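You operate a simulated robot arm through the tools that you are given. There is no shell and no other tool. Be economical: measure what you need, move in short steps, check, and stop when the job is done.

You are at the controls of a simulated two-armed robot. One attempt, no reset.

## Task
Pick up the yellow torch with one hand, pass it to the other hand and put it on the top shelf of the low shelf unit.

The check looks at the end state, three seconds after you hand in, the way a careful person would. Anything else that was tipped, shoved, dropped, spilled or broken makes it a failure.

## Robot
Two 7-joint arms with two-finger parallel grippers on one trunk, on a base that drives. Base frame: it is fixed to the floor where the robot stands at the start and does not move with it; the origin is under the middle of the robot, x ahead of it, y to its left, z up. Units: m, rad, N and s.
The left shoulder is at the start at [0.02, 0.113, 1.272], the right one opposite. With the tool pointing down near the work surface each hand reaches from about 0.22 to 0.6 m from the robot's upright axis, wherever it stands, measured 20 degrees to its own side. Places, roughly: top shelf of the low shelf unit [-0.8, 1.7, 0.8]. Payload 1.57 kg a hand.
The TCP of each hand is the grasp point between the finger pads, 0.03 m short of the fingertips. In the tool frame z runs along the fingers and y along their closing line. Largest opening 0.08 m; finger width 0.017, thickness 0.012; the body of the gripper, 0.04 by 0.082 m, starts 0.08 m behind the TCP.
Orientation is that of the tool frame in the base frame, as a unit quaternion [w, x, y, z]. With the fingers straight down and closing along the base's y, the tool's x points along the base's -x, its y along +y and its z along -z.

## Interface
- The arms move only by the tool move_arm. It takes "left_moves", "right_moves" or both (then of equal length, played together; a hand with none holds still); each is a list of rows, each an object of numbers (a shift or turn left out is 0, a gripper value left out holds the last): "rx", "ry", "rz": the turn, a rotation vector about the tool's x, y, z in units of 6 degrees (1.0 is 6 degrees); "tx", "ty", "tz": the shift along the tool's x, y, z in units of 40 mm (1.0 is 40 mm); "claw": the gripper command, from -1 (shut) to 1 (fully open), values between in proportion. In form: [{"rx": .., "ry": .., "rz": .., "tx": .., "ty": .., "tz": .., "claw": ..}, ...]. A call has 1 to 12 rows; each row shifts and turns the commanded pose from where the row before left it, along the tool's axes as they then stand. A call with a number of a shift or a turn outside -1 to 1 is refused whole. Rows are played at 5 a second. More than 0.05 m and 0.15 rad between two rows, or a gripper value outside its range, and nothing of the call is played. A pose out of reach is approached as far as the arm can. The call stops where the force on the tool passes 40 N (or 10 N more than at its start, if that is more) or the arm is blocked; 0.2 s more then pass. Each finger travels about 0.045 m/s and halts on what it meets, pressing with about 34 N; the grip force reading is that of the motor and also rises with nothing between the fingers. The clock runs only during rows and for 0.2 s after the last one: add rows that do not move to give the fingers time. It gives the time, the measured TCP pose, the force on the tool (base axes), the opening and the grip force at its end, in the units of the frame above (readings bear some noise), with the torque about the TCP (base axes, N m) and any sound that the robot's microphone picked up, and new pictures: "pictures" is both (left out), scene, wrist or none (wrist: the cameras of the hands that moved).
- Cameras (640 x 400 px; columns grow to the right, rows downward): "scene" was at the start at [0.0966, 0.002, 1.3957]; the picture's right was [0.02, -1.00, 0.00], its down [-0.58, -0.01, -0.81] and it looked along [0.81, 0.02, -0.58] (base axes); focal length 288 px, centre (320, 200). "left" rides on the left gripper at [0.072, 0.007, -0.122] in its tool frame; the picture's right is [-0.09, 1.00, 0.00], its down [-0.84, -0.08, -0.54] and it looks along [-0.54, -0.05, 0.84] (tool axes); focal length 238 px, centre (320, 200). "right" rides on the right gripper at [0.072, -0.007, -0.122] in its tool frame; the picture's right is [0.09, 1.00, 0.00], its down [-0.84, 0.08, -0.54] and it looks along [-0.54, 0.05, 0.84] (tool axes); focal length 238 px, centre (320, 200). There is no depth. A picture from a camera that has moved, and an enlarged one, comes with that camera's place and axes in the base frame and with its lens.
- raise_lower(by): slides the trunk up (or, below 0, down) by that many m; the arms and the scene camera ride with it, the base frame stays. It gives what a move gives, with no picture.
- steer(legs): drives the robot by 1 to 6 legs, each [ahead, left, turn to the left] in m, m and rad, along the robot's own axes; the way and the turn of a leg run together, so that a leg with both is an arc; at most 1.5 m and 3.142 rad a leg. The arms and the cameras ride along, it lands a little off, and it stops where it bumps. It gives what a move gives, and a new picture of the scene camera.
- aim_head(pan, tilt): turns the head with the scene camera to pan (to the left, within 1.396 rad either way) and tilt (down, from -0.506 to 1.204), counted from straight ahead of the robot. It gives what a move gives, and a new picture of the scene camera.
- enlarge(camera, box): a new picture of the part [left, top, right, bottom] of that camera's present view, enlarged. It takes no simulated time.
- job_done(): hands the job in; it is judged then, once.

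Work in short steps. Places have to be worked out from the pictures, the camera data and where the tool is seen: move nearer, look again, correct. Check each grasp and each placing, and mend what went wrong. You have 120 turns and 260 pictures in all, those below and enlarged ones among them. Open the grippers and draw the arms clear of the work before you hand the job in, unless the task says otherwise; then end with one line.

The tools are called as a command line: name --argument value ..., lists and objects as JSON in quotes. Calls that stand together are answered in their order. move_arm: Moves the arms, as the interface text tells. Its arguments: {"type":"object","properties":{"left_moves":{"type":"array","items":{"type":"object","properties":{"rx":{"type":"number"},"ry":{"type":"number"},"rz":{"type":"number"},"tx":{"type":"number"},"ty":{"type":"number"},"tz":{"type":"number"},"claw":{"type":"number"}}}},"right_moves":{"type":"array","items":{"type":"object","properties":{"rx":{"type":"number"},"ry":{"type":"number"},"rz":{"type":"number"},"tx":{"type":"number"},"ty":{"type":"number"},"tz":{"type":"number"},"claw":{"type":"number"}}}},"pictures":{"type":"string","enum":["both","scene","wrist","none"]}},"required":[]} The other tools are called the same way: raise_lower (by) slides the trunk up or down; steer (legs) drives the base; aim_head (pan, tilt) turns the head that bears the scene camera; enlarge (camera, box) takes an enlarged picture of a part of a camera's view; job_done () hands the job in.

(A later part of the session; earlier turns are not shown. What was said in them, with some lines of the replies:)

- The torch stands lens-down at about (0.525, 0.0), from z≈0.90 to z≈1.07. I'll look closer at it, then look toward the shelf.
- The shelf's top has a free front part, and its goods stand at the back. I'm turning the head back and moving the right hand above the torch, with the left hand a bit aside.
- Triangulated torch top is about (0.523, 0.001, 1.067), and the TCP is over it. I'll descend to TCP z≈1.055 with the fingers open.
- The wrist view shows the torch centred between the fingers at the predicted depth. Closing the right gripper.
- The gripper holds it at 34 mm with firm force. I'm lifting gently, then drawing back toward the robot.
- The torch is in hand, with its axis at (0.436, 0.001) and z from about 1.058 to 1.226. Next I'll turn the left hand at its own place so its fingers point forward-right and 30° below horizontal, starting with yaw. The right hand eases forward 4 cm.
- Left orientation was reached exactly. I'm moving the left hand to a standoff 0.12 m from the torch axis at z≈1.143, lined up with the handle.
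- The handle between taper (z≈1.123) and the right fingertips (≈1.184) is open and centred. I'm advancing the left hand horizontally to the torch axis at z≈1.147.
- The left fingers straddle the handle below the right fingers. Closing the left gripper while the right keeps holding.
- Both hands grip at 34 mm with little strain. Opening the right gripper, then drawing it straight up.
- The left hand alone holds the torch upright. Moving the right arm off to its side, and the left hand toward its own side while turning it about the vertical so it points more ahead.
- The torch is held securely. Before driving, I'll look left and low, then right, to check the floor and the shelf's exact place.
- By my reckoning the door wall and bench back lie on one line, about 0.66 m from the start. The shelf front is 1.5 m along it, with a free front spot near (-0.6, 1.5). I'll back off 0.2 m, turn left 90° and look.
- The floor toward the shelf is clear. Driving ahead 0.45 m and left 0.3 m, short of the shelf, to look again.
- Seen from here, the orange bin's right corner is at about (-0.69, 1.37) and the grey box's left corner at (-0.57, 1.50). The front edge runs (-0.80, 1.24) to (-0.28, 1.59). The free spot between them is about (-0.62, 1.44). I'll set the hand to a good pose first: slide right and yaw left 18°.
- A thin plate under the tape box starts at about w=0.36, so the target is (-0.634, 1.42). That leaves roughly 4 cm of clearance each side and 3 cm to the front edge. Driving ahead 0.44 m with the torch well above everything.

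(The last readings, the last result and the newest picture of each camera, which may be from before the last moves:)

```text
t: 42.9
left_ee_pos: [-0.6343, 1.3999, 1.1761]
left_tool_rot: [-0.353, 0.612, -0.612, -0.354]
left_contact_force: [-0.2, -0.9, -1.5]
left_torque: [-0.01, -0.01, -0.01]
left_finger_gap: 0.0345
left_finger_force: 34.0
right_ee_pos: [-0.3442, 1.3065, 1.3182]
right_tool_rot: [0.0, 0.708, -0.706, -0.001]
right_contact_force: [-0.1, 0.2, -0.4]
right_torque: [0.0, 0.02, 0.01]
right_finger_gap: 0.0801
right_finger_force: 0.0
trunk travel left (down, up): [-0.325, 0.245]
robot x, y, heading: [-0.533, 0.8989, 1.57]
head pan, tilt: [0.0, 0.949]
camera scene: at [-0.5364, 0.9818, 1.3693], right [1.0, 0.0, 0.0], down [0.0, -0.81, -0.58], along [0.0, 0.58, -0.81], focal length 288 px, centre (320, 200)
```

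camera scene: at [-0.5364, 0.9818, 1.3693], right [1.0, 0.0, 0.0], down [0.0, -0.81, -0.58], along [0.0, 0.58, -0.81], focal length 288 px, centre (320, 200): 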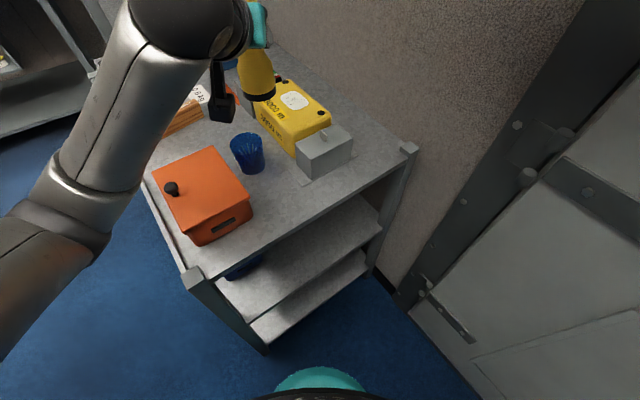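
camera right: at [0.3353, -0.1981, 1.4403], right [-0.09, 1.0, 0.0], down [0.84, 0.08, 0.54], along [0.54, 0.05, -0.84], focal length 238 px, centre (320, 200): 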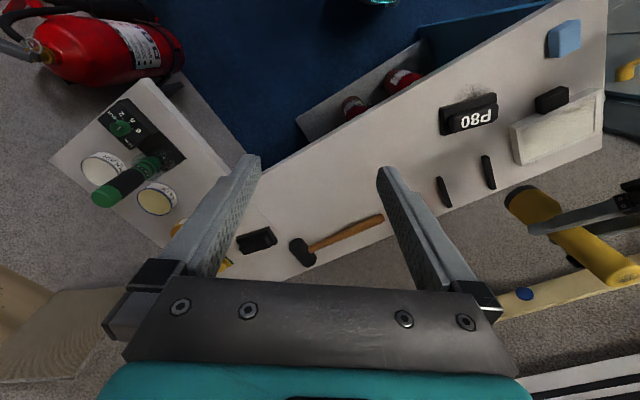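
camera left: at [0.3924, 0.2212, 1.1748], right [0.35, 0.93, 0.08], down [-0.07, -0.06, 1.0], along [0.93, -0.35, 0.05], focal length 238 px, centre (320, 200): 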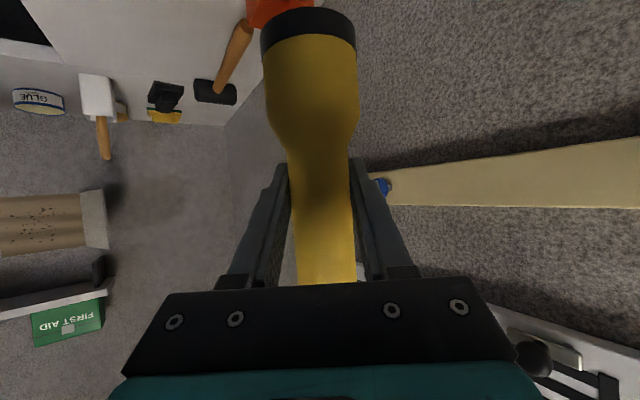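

From this closer view the parallax says the shelf top is at z≈0.845. The free gap runs between the bin corner (-0.684, 1.318) and the plate (-0.576, 1.393), with the cup behind, so the target is (-0.635, 1.362). Shifting back 4 cm, then lowering the trunk 0.18 m.

move_arm --left_moves '[{"tz": -0.41, "tx": 0.237}, {"tz": -0.41, "tx": 0.237}, {}]' --pictures "none"

raise_lower --by -0.16

aim_head --pan 0.0 --tilt 0.8

enlarge --camera "left" --box '[0, 0, 640, 400]'

```text
t: 43.7
left_ee_pos: [-0.6345, 1.363, 1.1759]
left_tool_rot: [-0.353, 0.613, -0.612, -0.354]
left_contact_force: [0.4, -1.0, -1.8]
left_torque: [0.01, 0.01, 0.01]
left_finger_gap: 0.0344
left_finger_force: 33.6
right_ee_pos: [-0.3439, 1.307, 1.3175]
right_tool_rot: [0.002, 0.707, -0.707, 0.0]
right_contact_force: [0.2, -0.3, -0.2]
right_torque: [0.01, 0.04, -0.02]
right_finger_gap: 0.0801
right_finger_force: 0.1
trunk travel left (down, up): [-0.325, 0.245]
robot x, y, heading: [-0.5314, 0.9013, 1.572]
head pan, tilt: [0.0, 0.949]
```

```text
t: 45.5
left_ee_pos: [-0.6359, 1.3632, 1.0157]
left_tool_rot: [0.354, -0.612, 0.612, 0.354]
left_contact_force: [-0.3, 1.0, -1.8]
left_torque: [0.0, -0.01, -0.01]
left_finger_gap: 0.0343
left_finger_force: 34.1
right_ee_pos: [-0.3439, 1.3067, 1.1591]
right_tool_rot: [0.0, 0.707, -0.707, -0.001]
right_contact_force: [-0.7, -0.3, 0.9]
right_torque: [0.02, 0.03, -0.01]
right_finger_gap: 0.08
right_finger_force: 0.1
trunk travel left (down, up): [-0.165, 0.405]
robot x, y, heading: [-0.5392, 0.9039, 1.573]
head pan, tilt: [0.0, 0.949]
```

```text
t: 46.2
left_ee_pos: [-0.6347, 1.363, 1.0157]
left_tool_rot: [0.353, -0.612, 0.613, 0.354]
left_contact_force: [-0.2, 0.0, -1.2]
left_torque: [0.02, 0.01, 0.01]
left_finger_gap: 0.0344
left_finger_force: 33.9
right_ee_pos: [-0.3431, 1.3077, 1.158]
right_tool_rot: [-0.001, -0.707, 0.707, 0.0]
right_contact_force: [-0.6, -0.6, -0.1]
right_torque: [-0.01, 0.0, 0.0]
right_finger_gap: 0.0798
right_finger_force: 0.1
trunk travel left (down, up): [-0.165, 0.405]
robot x, y, heading: [-0.5347, 0.9002, 1.573]
head pan, tilt: [0.0, 0.799]
camera scene: at [-0.5364, 0.9898, 1.2208], right [1.0, 0.0, 0.0], down [0.0, -0.72, -0.7], along [0.0, 0.7, -0.72], focal length 288 px, centre (320, 200)
```

scene: 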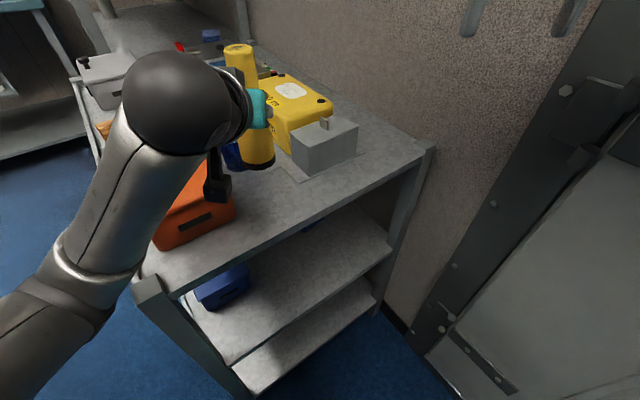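

```text
1.00 times, centred on (320, 200) of left (not enlarged: the box is as wide or as high as the picture)
camera zoom: at [-0.6415, 1.2214, 1.0147], right [-1.0, 0.05, 0.08], down [0.08, -0.05, 1.0], along [0.05, 1.0, 0.05], focal length 238 px, centre (320, 200)
```

zoom: 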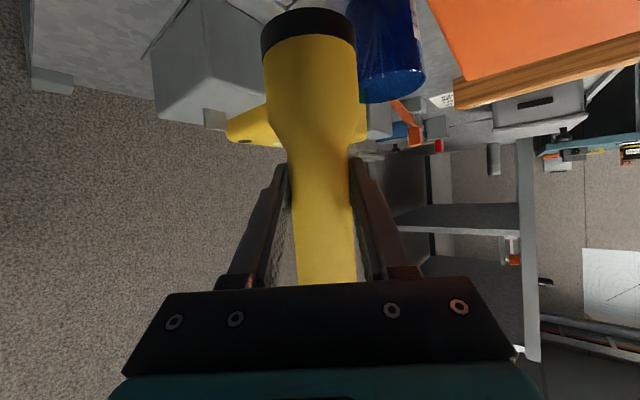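

The predicted landing point is clear in the picture, between bin and plate. Lowering another 0.055 m by trunk.

raise_lower --by -0.055

enlarge --camera "scene" --box '[140, 60, 380, 210]'

enlarge --camera "left" --box '[0, 0, 640, 400]'

```text
t: 47.2
left_ee_pos: [-0.6372, 1.3531, 0.9634]
left_tool_rot: [-0.354, 0.611, -0.611, -0.357]
left_contact_force: [1.0, -0.2, -1.9]
left_torque: [0.0, 0.01, 0.03]
left_finger_gap: 0.0341
left_finger_force: 34.3
right_ee_pos: [-0.3455, 1.2976, 1.1081]
right_tool_rot: [-0.003, 0.707, -0.707, -0.003]
right_contact_force: [1.0, 0.1, -0.4]
right_torque: [-0.03, -0.03, 0.01]
right_finger_gap: 0.0799
right_finger_force: 0.0
trunk travel left (down, up): [-0.11, 0.46]
robot x, y, heading: [-0.5363, 0.8971, 1.57]
head pan, tilt: [0.0, 0.799]
```

```text
2.67 times, centred on (260, 135) of scene
camera zoom: at [-0.5372, 0.9781, 1.1666], right [1.0, 0.0, 0.0], down [0.0, -0.71, -0.7], along [0.0, 0.7, -0.71], focal length 767 px, centre (480, 373)
```

zoom: 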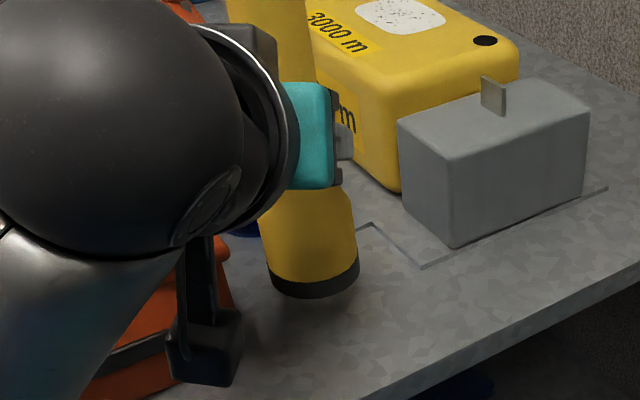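

```text
1.00 times, centred on (320, 200) of left (not enlarged: the box is as wide or as high as the picture)
camera zoom: at [-0.6434, 1.2113, 0.9612], right [-1.0, 0.04, 0.08], down [0.08, -0.06, 1.0], along [0.05, 1.0, 0.05], focal length 238 px, centre (320, 200)
```

zoom: 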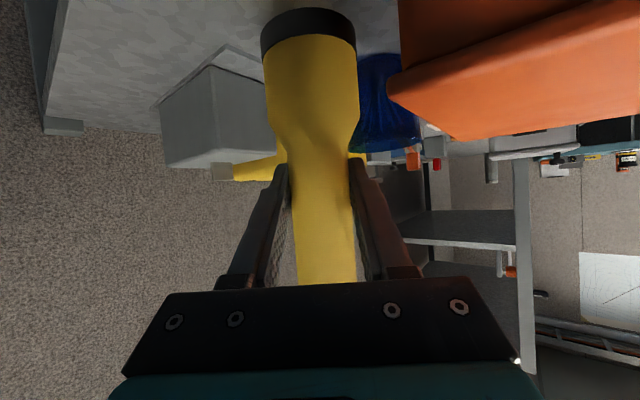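

The body reads about 1 cm further back than before, with no contact force. I'll re-read with a still row and a wider picture before going on.

move_arm --left_moves '[{}, {}, {}]' --pictures "scene"

```text
t: 48.0
left_ee_pos: [-0.6375, 1.3534, 0.9627]
left_tool_rot: [-0.354, 0.612, -0.611, -0.357]
left_contact_force: [-0.9, 0.2, -2.4]
left_torque: [-0.01, 0.01, 0.01]
left_finger_gap: 0.0345
left_finger_force: 33.8
right_ee_pos: [-0.3452, 1.2971, 1.1073]
right_tool_rot: [-0.005, 0.707, -0.707, -0.003]
right_contact_force: [-0.1, 0.1, -0.1]
right_torque: [0.02, 0.0, 0.01]
right_finger_gap: 0.0801
right_finger_force: 0.0
trunk travel left (down, up): [-0.11, 0.46]
robot x, y, heading: [-0.5342, 0.898, 1.572]
head pan, tilt: [0.0, 0.799]
camera scene: at [-0.5376, 0.9778, 1.1668], right [1.0, 0.0, 0.0], down [0.0, -0.71, -0.71], along [0.0, 0.71, -0.71], focal length 288 px, centre (320, 200)
```

scene: 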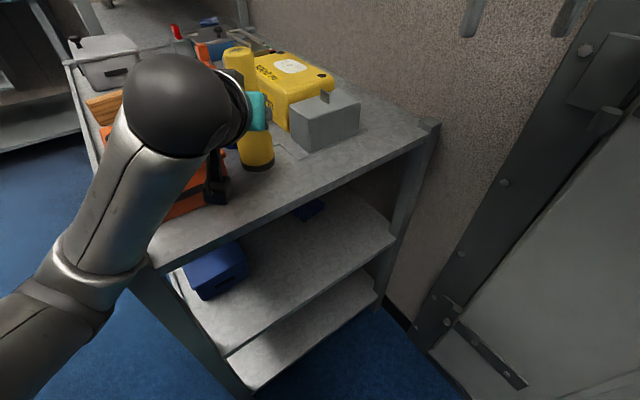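

The base reads pitched back slightly: likely my left forearm rests on the shelf's near-left corner. I'm raising the trunk back at once and looking left at the forearm.

raise_lower --by 0.1

aim_head --pan 0.7 --tilt 0.9

```text
t: 49.3
left_ee_pos: [-0.6352, 1.3632, 1.0608]
left_tool_rot: [-0.353, 0.612, -0.612, -0.354]
left_contact_force: [-0.2, 0.3, -2.7]
left_torque: [0.0, -0.02, 0.01]
left_finger_gap: 0.0345
left_finger_force: 33.9
right_ee_pos: [-0.3445, 1.3073, 1.2029]
right_tool_rot: [-0.001, -0.707, 0.707, 0.0]
right_contact_force: [0.0, 0.2, 0.4]
right_torque: [-0.05, 0.07, 0.02]
right_finger_gap: 0.0799
right_finger_force: 0.1
trunk travel left (down, up): [-0.21, 0.36]
robot x, y, heading: [-0.5366, 0.8996, 1.574]
head pan, tilt: [0.0, 0.799]
```

```text
t: 50.4
left_ee_pos: [-0.6355, 1.3629, 1.0606]
left_tool_rot: [0.353, -0.612, 0.613, 0.354]
left_contact_force: [0.7, 1.0, -1.9]
left_torque: [0.0, 0.01, 0.05]
left_finger_gap: 0.0343
left_finger_force: 33.6
right_ee_pos: [-0.3449, 1.3074, 1.2021]
right_tool_rot: [0.002, 0.707, -0.707, 0.0]
right_contact_force: [-0.1, -0.5, 0.2]
right_torque: [0.01, 0.01, 0.02]
right_finger_gap: 0.0799
right_finger_force: 0.1
trunk travel left (down, up): [-0.21, 0.36]
robot x, y, heading: [-0.5373, 0.8977, 1.577]
head pan, tilt: [0.7, 0.901]
camera scene: at [-0.585, 0.9669, 1.2579], right [0.77, 0.64, 0.0], down [0.5, -0.6, -0.62], along [-0.4, 0.48, -0.78], focal length 288 px, centre (320, 200)
```

scene: 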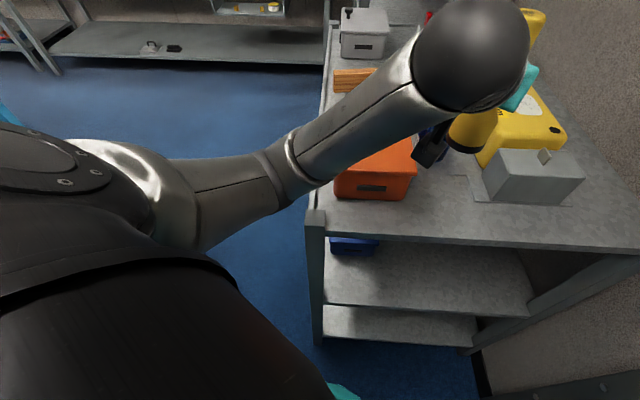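

The forearm crosses low over the shelf's left end, and bin and shelf look unmoved. I need the robot turned more toward the shelf front so the elbow stays outside, so I'll check room on the right by the wall.

aim_head --pan -1.0 --tilt 0.7

```text
t: 52.1
left_ee_pos: [-0.6351, 1.3631, 1.0605]
left_tool_rot: [0.354, -0.612, 0.613, 0.354]
left_contact_force: [0.7, 0.4, -1.3]
left_torque: [0.0, 0.0, -0.02]
left_finger_gap: 0.0344
left_finger_force: 34.0
right_ee_pos: [-0.3437, 1.3072, 1.204]
right_tool_rot: [0.0, 0.708, -0.707, -0.001]
right_contact_force: [0.5, -0.5, 0.4]
right_torque: [0.0, 0.0, 0.03]
right_finger_gap: 0.0803
right_finger_force: 0.1
trunk travel left (down, up): [-0.21, 0.36]
robot x, y, heading: [-0.5381, 0.8998, 1.57]
head pan, tilt: [-1.0, 0.7]
camera scene: at [-0.465, 0.9551, 1.2741], right [0.54, -0.84, 0.0], down [-0.54, -0.35, -0.76], along [0.64, 0.41, -0.64], focal length 288 px, centre (320, 200)
```

scene: 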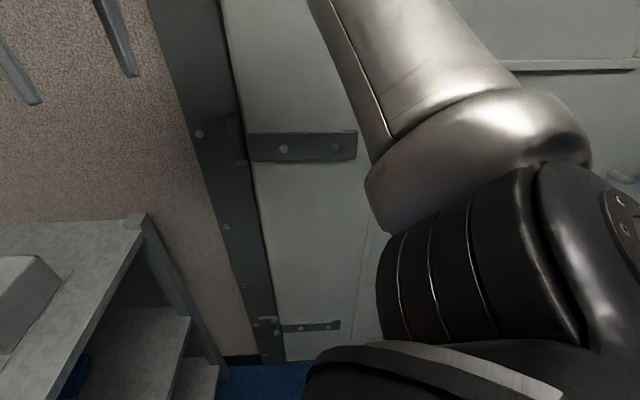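

Wall is at w≈0.67. I'll raise the trunk, back off, turn left 20°, then bring the torch in front of the robot's middle. That way the forearm stays in front of the shelf edge and the right elbow keeps clear of the wall.

raise_lower --by 0.115

steer --legs '[[-0.15, 0, 0], [0, 0, 0.349]]'

```text
t: 53.5
left_ee_pos: [-0.6341, 1.3625, 1.1759]
left_tool_rot: [-0.353, 0.612, -0.612, -0.354]
left_contact_force: [0.1, -0.1, -1.5]
left_torque: [0.03, 0.01, -0.02]
left_finger_gap: 0.0342
left_finger_force: 33.6
right_ee_pos: [-0.3446, 1.3072, 1.3178]
right_tool_rot: [0.0, 0.707, -0.707, 0.001]
right_contact_force: [0.8, 0.1, 0.4]
right_torque: [0.02, 0.0, 0.01]
right_finger_gap: 0.0797
right_finger_force: 0.0
trunk travel left (down, up): [-0.325, 0.245]
robot x, y, heading: [-0.5315, 0.8948, 1.571]
head pan, tilt: [-1.0, 0.7]
```

```text
t: 56.0
left_ee_pos: [-0.7871, 1.1524, 1.1754]
left_tool_rot: [-0.287, 0.709, -0.497, -0.409]
left_contact_force: [-1.0, -0.7, -1.6]
left_torque: [0.0, -0.02, 0.0]
left_finger_gap: 0.0343
left_finger_force: 34.3
right_ee_pos: [-0.4949, 1.1992, 1.3183]
right_tool_rot: [0.002, 0.818, -0.575, 0.001]
right_contact_force: [-0.2, -0.5, -0.7]
right_torque: [0.04, -0.02, 0.03]
right_finger_gap: 0.0803
right_finger_force: 0.0
trunk travel left (down, up): [-0.325, 0.245]
robot x, y, heading: [-0.5386, 0.7457, 1.919]
head pan, tilt: [-1.0, 0.7]
camera scene: at [-0.4886, 0.8266, 1.3891], right [0.79, -0.61, 0.0], down [-0.39, -0.51, -0.77], along [0.46, 0.61, -0.64], focal length 288 px, centre (320, 200)
```

scene: 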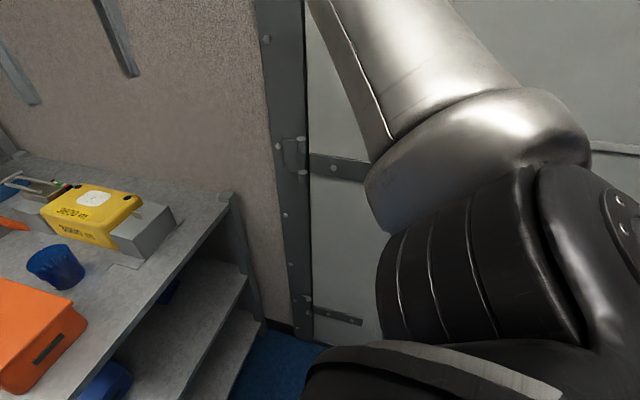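

Turned 20° left. Bringing the torch to the robot's midline and slightly forward, and turning the head to watch.

move_arm --left_moves '[{"ty": -0.817, "tz": 0.267, "tx": -0.154}, {"ty": -0.817, "tz": 0.267, "tx": -0.154}, {"ty": -0.817, "tz": 0.267, "tx": -0.154}, {}]' --pictures "none"

aim_head --pan 0.5 --tilt 0.8

```text
t: 57.0
left_ee_pos: [-0.7081, 1.2196, 1.1773]
left_tool_rot: [-0.287, 0.709, -0.498, -0.409]
left_contact_force: [0.0, 0.0, -1.7]
left_torque: [0.01, 0.05, -0.03]
left_finger_gap: 0.0344
left_finger_force: 34.2
right_ee_pos: [-0.4947, 1.1978, 1.3176]
right_tool_rot: [0.001, 0.819, -0.574, 0.0]
right_contact_force: [-0.3, -0.9, -0.5]
right_torque: [0.04, 0.0, 0.03]
right_finger_gap: 0.0798
right_finger_force: 0.2
trunk travel left (down, up): [-0.325, 0.245]
robot x, y, heading: [-0.5363, 0.749, 1.917]
head pan, tilt: [-1.0, 0.7]
```

```text
t: 58.6
left_ee_pos: [-0.7074, 1.22, 1.1757]
left_tool_rot: [-0.287, 0.709, -0.496, -0.41]
left_contact_force: [-1.0, 0.6, -2.2]
left_torque: [0.0, 0.01, 0.02]
left_finger_gap: 0.0341
left_finger_force: 33.7
right_ee_pos: [-0.494, 1.1991, 1.319]
right_tool_rot: [0.001, 0.818, -0.575, 0.0]
right_contact_force: [-0.3, -0.4, 0.1]
right_torque: [0.0, 0.01, 0.0]
right_finger_gap: 0.0799
right_finger_force: 0.1
trunk travel left (down, up): [-0.325, 0.245]
robot x, y, heading: [-0.5362, 0.7491, 1.917]
head pan, tilt: [0.499, 0.799]
camera scene: at [-0.6003, 0.8126, 1.3808], right [0.66, 0.75, 0.0], down [0.54, -0.48, -0.7], along [-0.52, 0.46, -0.72], focal length 288 px, centre (320, 200)
```

scene: 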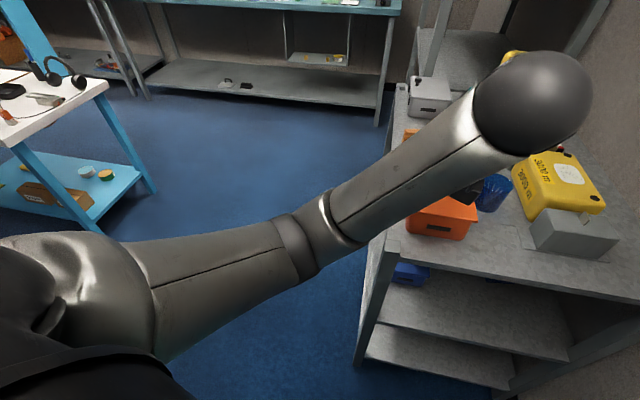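

Elbow seems to hang about 11 cm below the torch grip. I'll shift the robot to the right, then lower and extend with the arm itself so the elbow stays higher and farther from the edge.

steer --legs '[[0.03, -0.116, 0]]'

move_arm --left_moves '[{"tz": 0.745, "tx": 0.29}, {"tz": 0.745, "tx": 0.29}, {"tz": 0.745, "tx": 0.29}, {"tz": 0.745, "tx": 0.29}, {}]' --pictures "scene"

```text
t: 59.8
left_ee_pos: [-0.6093, 1.2865, 1.1767]
left_tool_rot: [-0.285, 0.71, -0.496, -0.411]
left_contact_force: [0.0, 0.1, -1.0]
left_torque: [0.04, 0.01, 0.03]
left_finger_gap: 0.0345
left_finger_force: 34.3
right_ee_pos: [-0.396, 1.2672, 1.3181]
right_tool_rot: [0.001, 0.818, -0.575, 0.001]
right_contact_force: [1.0, 0.0, 0.2]
right_torque: [-0.01, 0.03, 0.02]
right_finger_gap: 0.0801
right_finger_force: 0.0
trunk travel left (down, up): [-0.325, 0.245]
robot x, y, heading: [-0.4395, 0.8133, 1.916]
head pan, tilt: [0.499, 0.799]
camera scene: at [-0.5016, 0.8804, 1.3808], right [0.66, 0.75, 0.0], down [0.54, -0.48, -0.7], along [-0.52, 0.46, -0.72], focal length 288 px, centre (320, 200)
```

scene: 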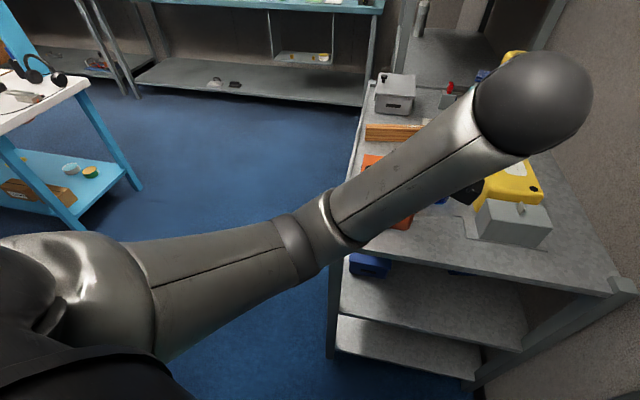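

```text
t: 61.0
left_ee_pos: [-0.6357, 1.3608, 1.0755]
left_tool_rot: [-0.287, 0.709, -0.497, -0.41]
left_contact_force: [0.4, -0.4, -1.6]
left_torque: [0.01, 0.01, 0.01]
left_finger_gap: 0.0343
left_finger_force: 34.2
right_ee_pos: [-0.3965, 1.2662, 1.3184]
right_tool_rot: [0.001, 0.818, -0.575, -0.001]
right_contact_force: [0.4, 0.4, 0.2]
right_torque: [-0.02, -0.01, 0.01]
right_finger_gap: 0.0802
right_finger_force: 0.1
trunk travel left (down, up): [-0.325, 0.245]
robot x, y, heading: [-0.4396, 0.8178, 1.923]
head pan, tilt: [0.499, 0.799]
camera scene: at [-0.5025, 0.8795, 1.3808], right [0.66, 0.75, 0.0], down [0.54, -0.47, -0.7], along [-0.52, 0.46, -0.72], focal length 288 px, centre (320, 200)
```

scene: 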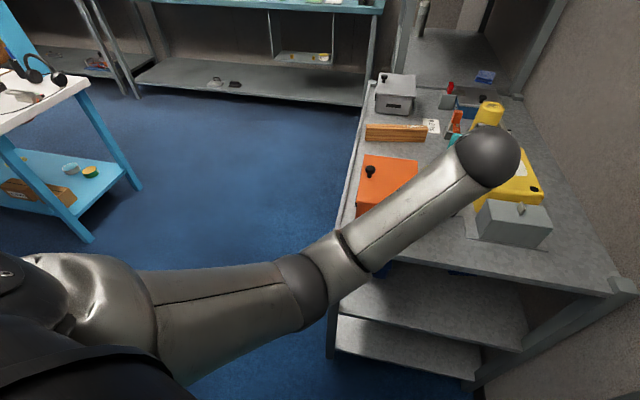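

The TCP is over the target at z=1.076. Continuing straight down 7 cm with the arm, then checking for pose consistency.

move_arm --left_moves '[{"tz": 0.29, "tx": 0.505}, {"tz": 0.29, "tx": 0.505}, {"tz": 0.29, "tx": 0.505}, {}]' --pictures "both"

```text
t: 62.0
left_ee_pos: [-0.6367, 1.362, 1.0055]
left_tool_rot: [-0.287, 0.709, -0.498, -0.409]
left_contact_force: [0.5, 0.9, -1.4]
left_torque: [0.0, -0.01, 0.0]
left_finger_gap: 0.0342
left_finger_force: 33.9
right_ee_pos: [-0.3957, 1.2652, 1.3198]
right_tool_rot: [0.001, 0.819, -0.574, -0.002]
right_contact_force: [0.3, -0.4, -0.5]
right_torque: [0.02, 0.0, 0.03]
right_finger_gap: 0.0802
right_finger_force: 0.0
trunk travel left (down, up): [-0.325, 0.245]
robot x, y, heading: [-0.4412, 0.8159, 1.918]
head pan, tilt: [0.499, 0.799]
camera scene: at [-0.5026, 0.8797, 1.3808], right [0.66, 0.75, 0.0], down [0.54, -0.47, -0.7], along [-0.52, 0.46, -0.72], focal length 288 px, centre (320, 200)
camera left: at [-0.5946, 1.2268, 1.0052], right [-0.95, -0.3, 0.08], down [0.09, -0.02, 1.0], along [-0.29, 0.95, 0.05], focal length 238 px, centre (320, 200)
```

scene: 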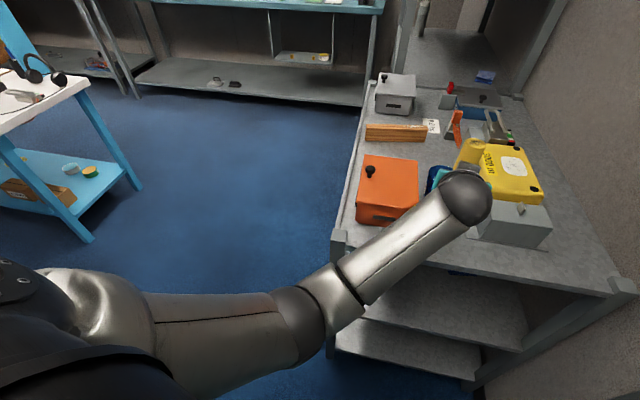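
left: 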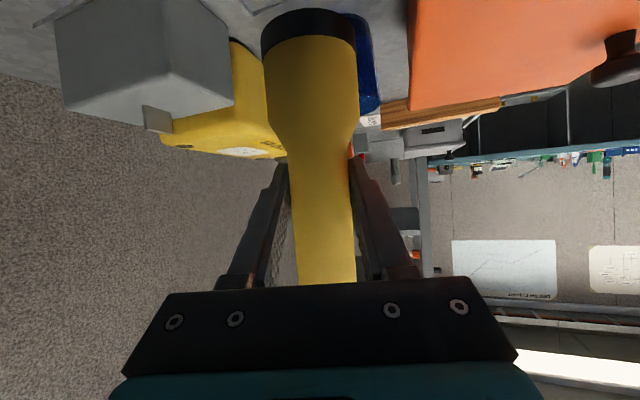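

The forearm and wrist now stay in front of the shelf edge. Lowering 5.5 cm more toward contact, expected near TCP z≈0.93.

move_arm --left_moves '[{"tz": 0.229, "tx": 0.397}, {"tz": 0.229, "tx": 0.397}, {"tz": 0.229, "tx": 0.397}, {}]' --pictures "both"

aim_head --pan 0.1 --tilt 0.8

```text
t: 63.0
left_ee_pos: [-0.6373, 1.3619, 0.9507]
left_tool_rot: [-0.286, 0.709, -0.497, -0.41]
left_contact_force: [-1.6, 0.2, -1.7]
left_torque: [0.03, 0.04, -0.01]
left_finger_gap: 0.0345
left_finger_force: 34.6
right_ee_pos: [-0.3977, 1.2654, 1.3188]
right_tool_rot: [0.001, 0.819, -0.574, -0.001]
right_contact_force: [-0.2, 0.2, 0.2]
right_torque: [0.01, 0.02, -0.01]
right_finger_gap: 0.0798
right_finger_force: 0.0
trunk travel left (down, up): [-0.325, 0.245]
robot x, y, heading: [-0.4355, 0.8183, 1.917]
head pan, tilt: [0.499, 0.799]
camera scene: at [-0.5026, 0.8797, 1.3808], right [0.66, 0.75, 0.0], down [0.54, -0.47, -0.7], along [-0.52, 0.46, -0.72], focal length 288 px, centre (320, 200)
camera left: at [-0.595, 1.2269, 0.95], right [-0.95, -0.3, 0.08], down [0.09, -0.02, 1.0], along [-0.29, 0.95, 0.05], focal length 238 px, centre (320, 200)
```

scene: 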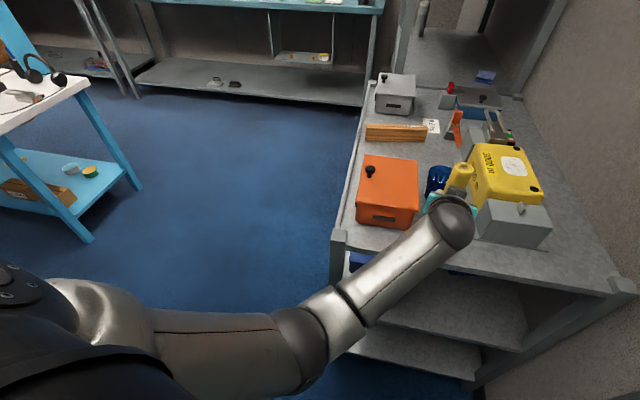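
left: 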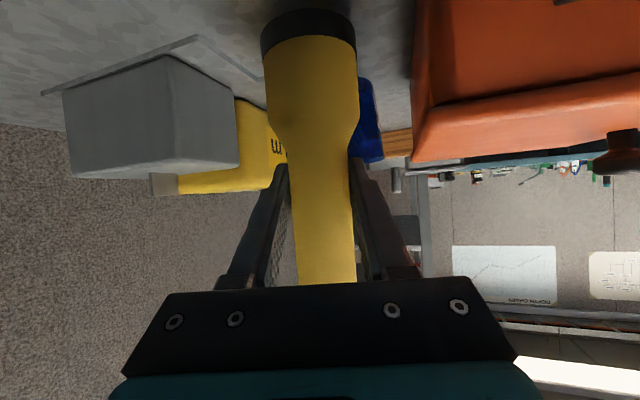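

```text
t: 63.9
left_ee_pos: [-0.6364, 1.362, 0.9516]
left_tool_rot: [-0.286, 0.709, -0.497, -0.41]
left_contact_force: [0.0, -0.8, -1.3]
left_torque: [0.01, 0.03, -0.02]
left_finger_gap: 0.0348
left_finger_force: 33.6
right_ee_pos: [-0.3975, 1.2651, 1.3191]
right_tool_rot: [0.0, 0.819, -0.574, -0.001]
right_contact_force: [-0.2, 0.8, 0.4]
right_torque: [-0.01, 0.01, -0.02]
right_finger_gap: 0.08
right_finger_force: 0.1
trunk travel left (down, up): [-0.325, 0.245]
robot x, y, heading: [-0.4381, 0.8162, 1.915]
head pan, tilt: [0.099, 0.799]
camera scene: at [-0.4771, 0.8989, 1.3808], right [0.9, 0.43, 0.0], down [0.31, -0.65, -0.7], along [-0.3, 0.63, -0.72], focal length 288 px, centre (320, 200)
```

scene: 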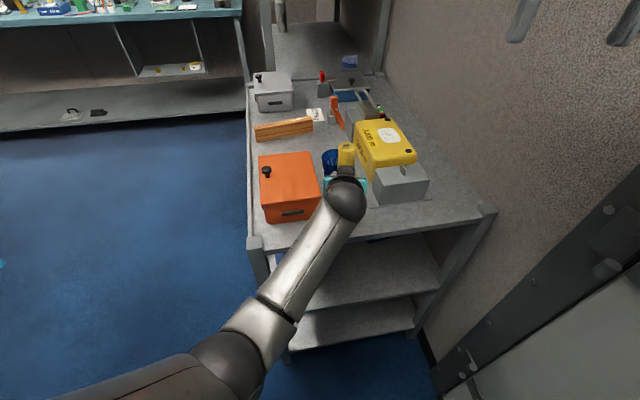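

Clearances look fine: bin left, plate right, cup behind. Descending in 5 mm steps, reading the force.

move_arm --left_moves '[{"tz": 0.0625, "tx": 0.1083}, {"tz": 0.0625, "tx": 0.1083}, {}]' --pictures "none"

move_arm --left_moves '[{"tz": 0.05, "tx": 0.0866}, {}]' --pictures "wrist"

```text
t: 64.7
left_ee_pos: [-0.6371, 1.3603, 0.9404]
left_tool_rot: [-0.286, 0.71, -0.497, -0.409]
left_contact_force: [0.6, 0.3, -1.9]
left_torque: [0.02, 0.01, -0.02]
left_finger_gap: 0.0344
left_finger_force: 33.6
right_ee_pos: [-0.3953, 1.2662, 1.3177]
right_tool_rot: [0.002, 0.819, -0.574, -0.001]
right_contact_force: [0.0, 0.5, -0.6]
right_torque: [-0.01, -0.03, 0.02]
right_finger_gap: 0.0799
right_finger_force: 0.1
trunk travel left (down, up): [-0.325, 0.245]
robot x, y, heading: [-0.4402, 0.8163, 1.92]
head pan, tilt: [0.099, 0.799]
```

```text
t: 65.3
left_ee_pos: [-0.6419, 1.3615, 0.937]
left_tool_rot: [-0.284, 0.709, -0.497, -0.411]
left_contact_force: [0.0, -0.5, -1.4]
left_torque: [-0.03, 0.03, 0.04]
left_finger_gap: 0.0344
left_finger_force: 34.2
right_ee_pos: [-0.3965, 1.2644, 1.318]
right_tool_rot: [0.001, 0.819, -0.574, 0.0]
right_contact_force: [0.2, 0.3, -0.5]
right_torque: [0.01, 0.0, 0.04]
right_finger_gap: 0.0799
right_finger_force: 0.0
trunk travel left (down, up): [-0.325, 0.245]
robot x, y, heading: [-0.4405, 0.8153, 1.917]
head pan, tilt: [0.099, 0.799]
camera left: at [-0.5983, 1.2263, 0.9355], right [-0.95, -0.3, 0.09], down [0.1, -0.02, 1.0], along [-0.3, 0.95, 0.05], focal length 238 px, centre (320, 200)
```

left: 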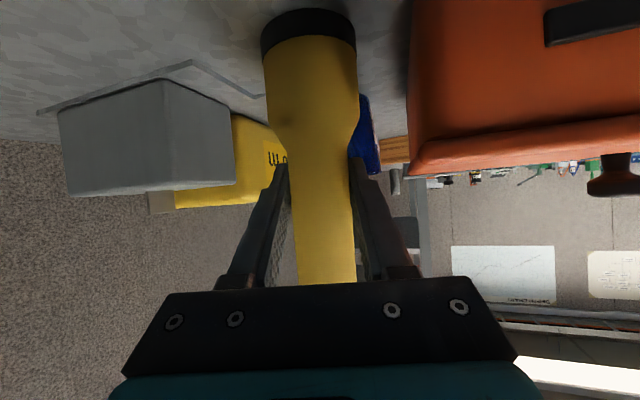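

There was a 5 mm sideways shift with no tool force, so some link may be touching the shelf. Looking closely at the forearm near the edge.

enlarge --camera "scene" --box '[180, 120, 440, 380]'

aim_head --pan 0.3 --tilt 1.1

```text
1.54 times, centred on (310, 250) of scene
camera zoom: at [-0.477, 0.899, 1.3808], right [0.9, 0.43, 0.0], down [0.31, -0.65, -0.7], along [-0.3, 0.63, -0.72], focal length 442 px, centre (335, 123)
```

zoom: 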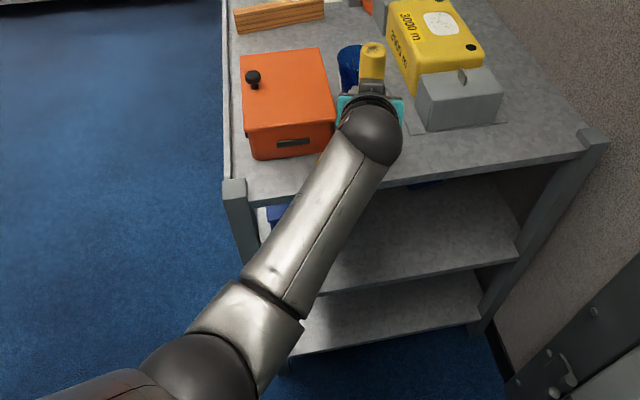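

```text
t: 66.1
left_ee_pos: [-0.6399, 1.3606, 0.9362]
left_tool_rot: [-0.283, 0.709, -0.498, -0.411]
left_contact_force: [-1.1, 1.1, -0.5]
left_torque: [0.05, -0.02, 0.02]
left_finger_gap: 0.0341
left_finger_force: 34.2
right_ee_pos: [-0.3962, 1.2666, 1.318]
right_tool_rot: [0.0, 0.819, -0.574, 0.0]
right_contact_force: [-0.7, 0.0, 0.1]
right_torque: [0.0, -0.01, 0.05]
right_finger_gap: 0.08
right_finger_force: 0.0
trunk travel left (down, up): [-0.325, 0.245]
robot x, y, heading: [-0.4375, 0.8158, 1.92]
head pan, tilt: [0.3, 1.1]
camera scene: at [-0.4802, 0.8766, 1.3591], right [0.8, 0.6, 0.0], down [0.54, -0.71, -0.45], along [-0.27, 0.36, -0.89], focal length 288 px, centre (320, 200)
```

scene: 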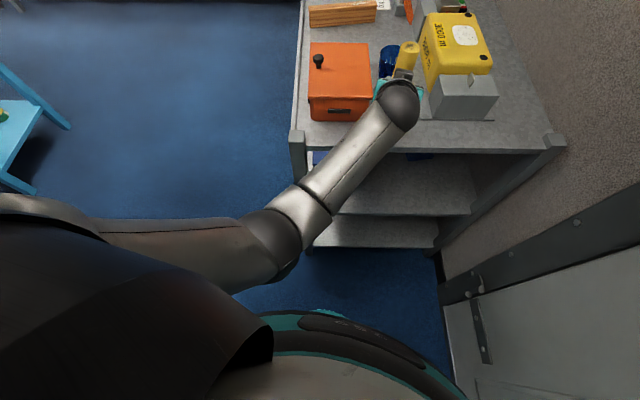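

It could be a joint limit, as no force shows. I'll undo the last arm step, and if the pose returns cleanly, use the trunk for the final millimetres.

move_arm --left_moves '[{"tz": -0.075, "tx": -0.13}, {}]' --pictures "none"

raise_lower --by -0.008

```text
t: 66.7
left_ee_pos: [-0.6442, 1.3602, 0.9407]
left_tool_rot: [-0.281, 0.709, -0.499, -0.413]
left_contact_force: [-0.5, -0.7, -1.3]
left_torque: [0.02, 0.0, 0.03]
left_finger_gap: 0.0343
left_finger_force: 33.7
right_ee_pos: [-0.3951, 1.2651, 1.3178]
right_tool_rot: [0.0, 0.818, -0.575, 0.0]
right_contact_force: [-0.3, 1.1, 0.6]
right_torque: [0.01, 0.0, -0.01]
right_finger_gap: 0.0802
right_finger_force: 0.0
trunk travel left (down, up): [-0.325, 0.245]
robot x, y, heading: [-0.4367, 0.8174, 1.919]
head pan, tilt: [0.3, 1.1]
```

```text
t: 67.3
left_ee_pos: [-0.6443, 1.3593, 0.937]
left_tool_rot: [-0.284, 0.706, -0.497, -0.417]
left_contact_force: [-2.1, -0.7, 15.5]
left_torque: [0.01, -0.18, 0.0]
left_finger_gap: 0.0344
left_finger_force: 34.1
right_ee_pos: [-0.3974, 1.264, 1.3103]
right_tool_rot: [0.001, 0.819, -0.574, 0.001]
right_contact_force: [-0.2, -0.1, 0.0]
right_torque: [0.0, -0.03, 0.02]
right_finger_gap: 0.08
right_finger_force: 0.1
trunk travel left (down, up): [-0.317, 0.253]
robot x, y, heading: [-0.4373, 0.8214, 1.919]
head pan, tilt: [0.3, 1.1]
```

Contact: 15 N upward at TCP z≈0.937, and the torch is within about 1° of upright. I'm easing the press by 3 mm and viewing before release.

raise_lower --by 0.003

enlarge --camera "left" --box '[0, 0, 640, 400]'

enlarge --camera "scene" --box '[280, 10, 560, 185]'

```text
t: 67.8
left_ee_pos: [-0.6442, 1.3593, 0.937]
left_tool_rot: [-0.281, 0.709, -0.498, -0.413]
left_contact_force: [-0.7, 3.2, 8.2]
left_torque: [0.38, -0.13, 0.01]
left_finger_gap: 0.0344
left_finger_force: 34.1
right_ee_pos: [-0.3974, 1.2649, 1.3125]
right_tool_rot: [0.001, 0.819, -0.574, 0.0]
right_contact_force: [0.3, -0.4, 0.0]
right_torque: [-0.02, 0.03, -0.03]
right_finger_gap: 0.08
right_finger_force: 0.1
trunk travel left (down, up): [-0.32, 0.25]
robot x, y, heading: [-0.4353, 0.8205, 1.924]
head pan, tilt: [0.3, 1.1]
```

```text
1.00 times, centred on (320, 200) of left (not enlarged: the box is as wide or as high as the picture)
camera zoom: at [-0.6015, 1.2253, 0.9355], right [-0.95, -0.3, 0.09], down [0.1, -0.02, 0.99], along [-0.3, 0.95, 0.05], focal length 238 px, centre (320, 200)
```

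zoom: 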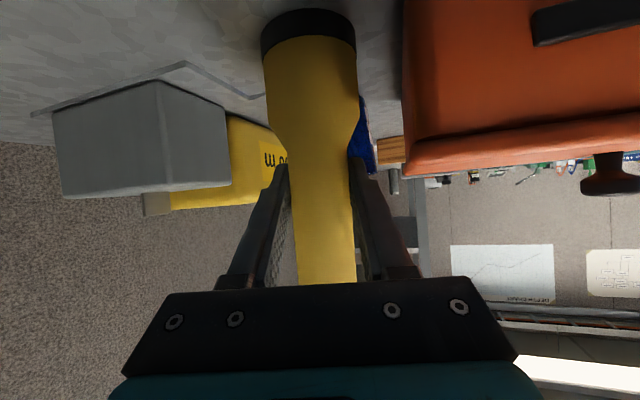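

```text
2.29 times, centred on (420, 98) of scene
camera zoom: at [-0.48, 0.8761, 1.3541], right [0.8, 0.6, 0.0], down [0.54, -0.71, -0.45], along [-0.27, 0.36, -0.89], focal length 657 px, centre (91, 434)
```

zoom: 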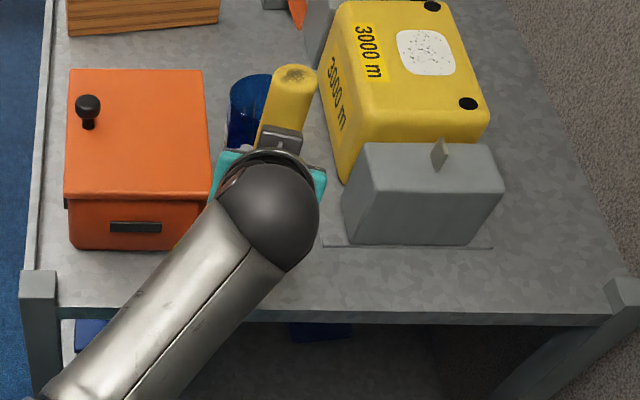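

The torch stands on clear shelf surface. Opening the left fingers only partly (gap ≈0.056 m) so they don't touch the bin.

move_arm --left_moves '[{"claw": -0.1}, {"claw": 0.0}, {"claw": 0.2}, {"claw": 0.4}, {"claw": 0.4}, {}]' --pictures "both"

```text
t: 69.2
left_ee_pos: [-0.6435, 1.3602, 0.9364]
left_tool_rot: [-0.281, 0.709, -0.498, -0.414]
left_contact_force: [0.3, 0.0, -1.0]
left_torque: [-0.02, -0.02, 0.0]
left_finger_gap: 0.0558
left_finger_force: 0.0
right_ee_pos: [-0.3974, 1.2662, 1.3137]
right_tool_rot: [0.001, 0.819, -0.574, 0.0]
right_contact_force: [0.9, -0.1, 0.8]
right_torque: [-0.02, -0.01, 0.0]
right_finger_gap: 0.0801
right_finger_force: 0.0
trunk travel left (down, up): [-0.32, 0.25]
robot x, y, heading: [-0.4394, 0.816, 1.915]
head pan, tilt: [0.3, 1.1]
camera scene: at [-0.4802, 0.8764, 1.3541], right [0.8, 0.6, 0.0], down [0.54, -0.71, -0.45], along [-0.27, 0.36, -0.89], focal length 288 px, centre (320, 200)
camera left: at [-0.6016, 1.2251, 0.9351], right [-0.95, -0.3, 0.09], down [0.1, -0.02, 0.99], along [-0.3, 0.95, 0.05], focal length 238 px, centre (320, 200)
```

scene: 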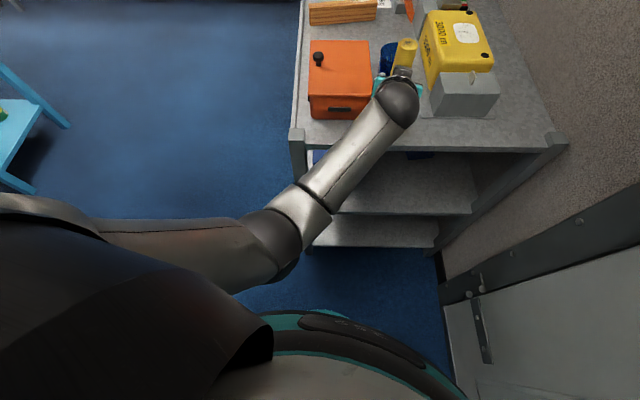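
left: 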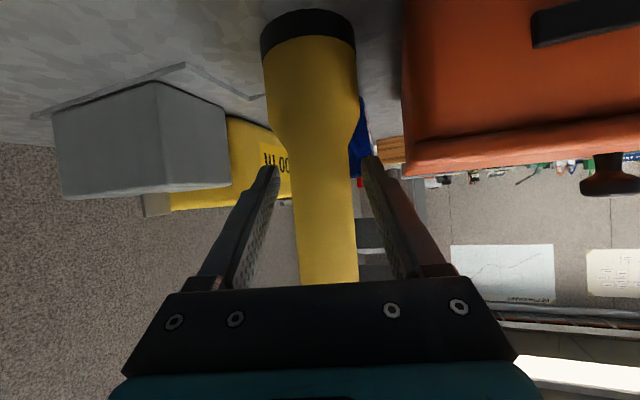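

The torch stands free, centred between the open fingers. The hand points along the robot's heading, so I back the base straight off.

steer --legs '[[-0.12, 0, 0]]'

enlarge --camera "left" --box '[0, 0, 640, 400]'

```text
t: 70.4
left_ee_pos: [-0.6041, 1.2479, 0.9364]
left_tool_rot: [-0.281, 0.709, -0.498, -0.414]
left_contact_force: [0.1, -0.1, -0.2]
left_torque: [0.03, 0.01, 0.03]
left_finger_gap: 0.056
left_finger_force: 0.0
right_ee_pos: [-0.3562, 1.1523, 1.3134]
right_tool_rot: [0.001, 0.818, -0.575, 0.0]
right_contact_force: [0.4, -1.0, -0.1]
right_torque: [0.06, -0.01, -0.01]
right_finger_gap: 0.0801
right_finger_force: 0.1
trunk travel left (down, up): [-0.32, 0.25]
robot x, y, heading: [-0.3987, 0.7058, 1.917]
head pan, tilt: [0.3, 1.1]
camera scene: at [-0.4393, 0.7635, 1.3542], right [0.8, 0.6, 0.0], down [0.54, -0.71, -0.45], along [-0.27, 0.36, -0.89], focal length 288 px, centre (320, 200)
```

scene: 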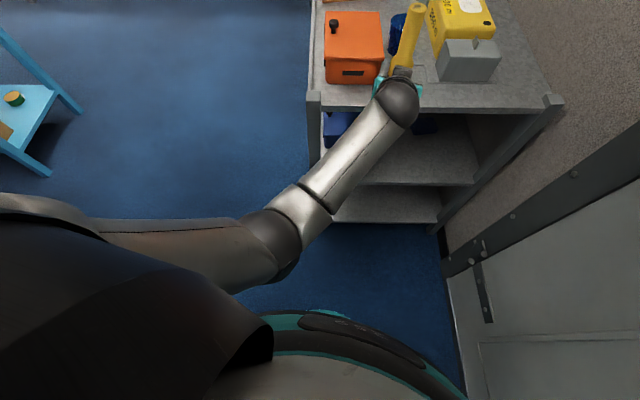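

```text
1.00 times, centred on (320, 200) of left (not enlarged: the box is as wide or as high as the picture)
camera zoom: at [-0.5608, 1.1123, 0.9352], right [-0.95, -0.3, 0.09], down [0.1, -0.02, 0.99], along [-0.3, 0.95, 0.05], focal length 238 px, centre (320, 200)
```

zoom: 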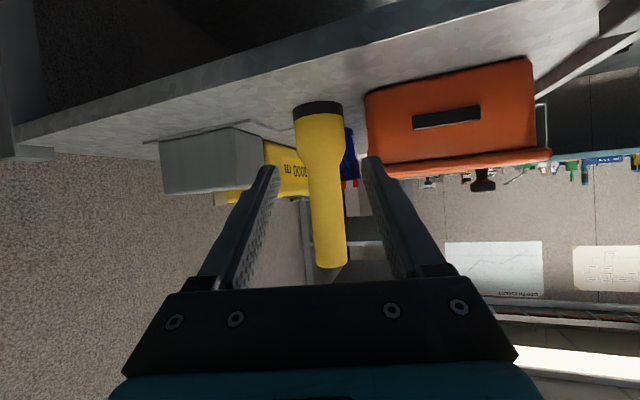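

The torch stands alone on the top shelf and the hand is clear. Backing off further, opening the left gripper fully and taking a final look.

steer --legs '[[-0.3, 0, 0]]'

move_arm --left_moves '[{"claw": 1}, {"claw": 1}, {"claw": 1}]' --pictures "none"

aim_head --pan 0.1 --tilt 0.65

enlarge --camera "scene" --box '[200, 60, 440, 210]'

```text
t: 72.5
left_ee_pos: [-0.5041, 0.9668, 0.9349]
left_tool_rot: [-0.281, 0.708, -0.499, -0.414]
left_contact_force: [0.5, 0.6, 0.9]
left_torque: [0.0, 0.03, 0.0]
left_finger_gap: 0.0559
left_finger_force: 0.0
right_ee_pos: [-0.2545, 0.8721, 1.3142]
right_tool_rot: [0.0, 0.819, -0.574, 0.0]
right_contact_force: [0.0, -0.3, -0.2]
right_torque: [0.01, -0.02, -0.02]
right_finger_gap: 0.08
right_finger_force: 0.1
trunk travel left (down, up): [-0.32, 0.25]
robot x, y, heading: [-0.296, 0.4218, 1.913]
head pan, tilt: [0.3, 1.1]
camera scene: at [-0.3376, 0.4831, 1.3541], right [0.8, 0.6, 0.0], down [0.54, -0.71, -0.45], along [-0.27, 0.36, -0.89], focal length 288 px, centre (320, 200)
```

scene: 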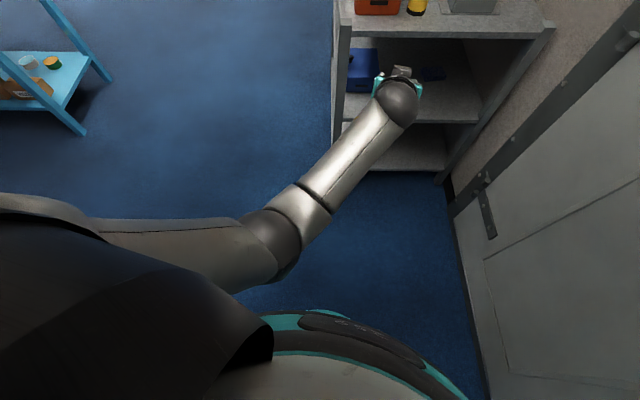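

```text
t: 73.3
left_ee_pos: [-0.5035, 0.967, 0.9351]
left_tool_rot: [-0.279, 0.709, -0.498, -0.414]
left_contact_force: [0.9, 0.2, 0.6]
left_torque: [0.01, 0.0, 0.0]
left_finger_gap: 0.08
left_finger_force: 0.0
right_ee_pos: [-0.2539, 0.8722, 1.3137]
right_tool_rot: [0.001, 0.818, -0.575, 0.001]
right_contact_force: [-0.2, -0.1, 0.1]
right_torque: [0.01, 0.02, 0.02]
right_finger_gap: 0.0799
right_finger_force: 0.0
trunk travel left (down, up): [-0.32, 0.25]
robot x, y, heading: [-0.2929, 0.4257, 1.921]
head pan, tilt: [0.3, 1.1]
```

```text
t: 74.2
left_ee_pos: [-0.5029, 0.9675, 0.9353]
left_tool_rot: [-0.279, 0.709, -0.498, -0.415]
left_contact_force: [-0.2, -0.7, 0.3]
left_torque: [-0.02, 0.02, 0.02]
left_finger_gap: 0.08
left_finger_force: 0.1
right_ee_pos: [-0.2542, 0.8722, 1.3135]
right_tool_rot: [0.001, 0.819, -0.574, 0.0]
right_contact_force: [1.0, 0.2, 0.0]
right_torque: [0.01, -0.02, 0.0]
right_finger_gap: 0.0799
right_finger_force: 0.2
trunk travel left (down, up): [-0.32, 0.25]
robot x, y, heading: [-0.2961, 0.4223, 1.918]
head pan, tilt: [0.099, 0.649]
camera scene: at [-0.3373, 0.5117, 1.3884], right [0.9, 0.43, 0.0], down [0.26, -0.55, -0.8], along [-0.34, 0.72, -0.61], focal length 288 px, centre (320, 200)
```

scene: 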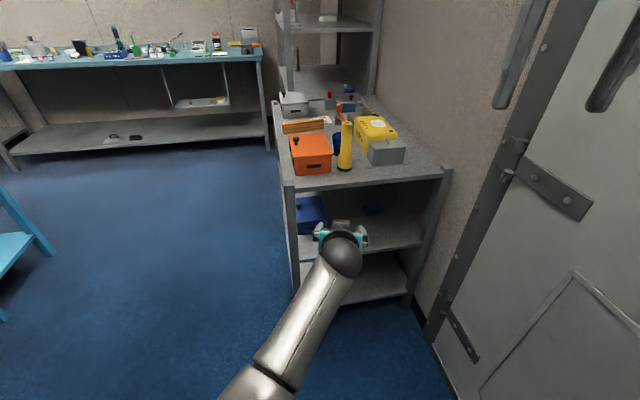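

```text
2.67 times, centred on (320, 135) of scene
camera zoom: at [-0.3373, 0.5117, 1.3884], right [0.9, 0.43, 0.0], down [0.26, -0.55, -0.8], along [-0.34, 0.72, -0.61], focal length 767 px, centre (320, 373)
```

zoom: 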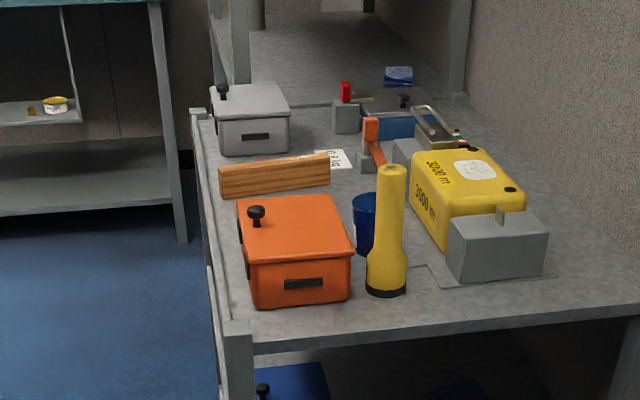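

The torch stands upright on the top shelf and nothing around it looks disturbed. Both grippers are open and clear, so I'm handing in.

job_done

```text
The job is handed in.
```

The yellow torch was picked up with the right hand, passed to the left, and now stands upright on the top shelf of the low shelf unit, with nothing around it visibly disturbed.
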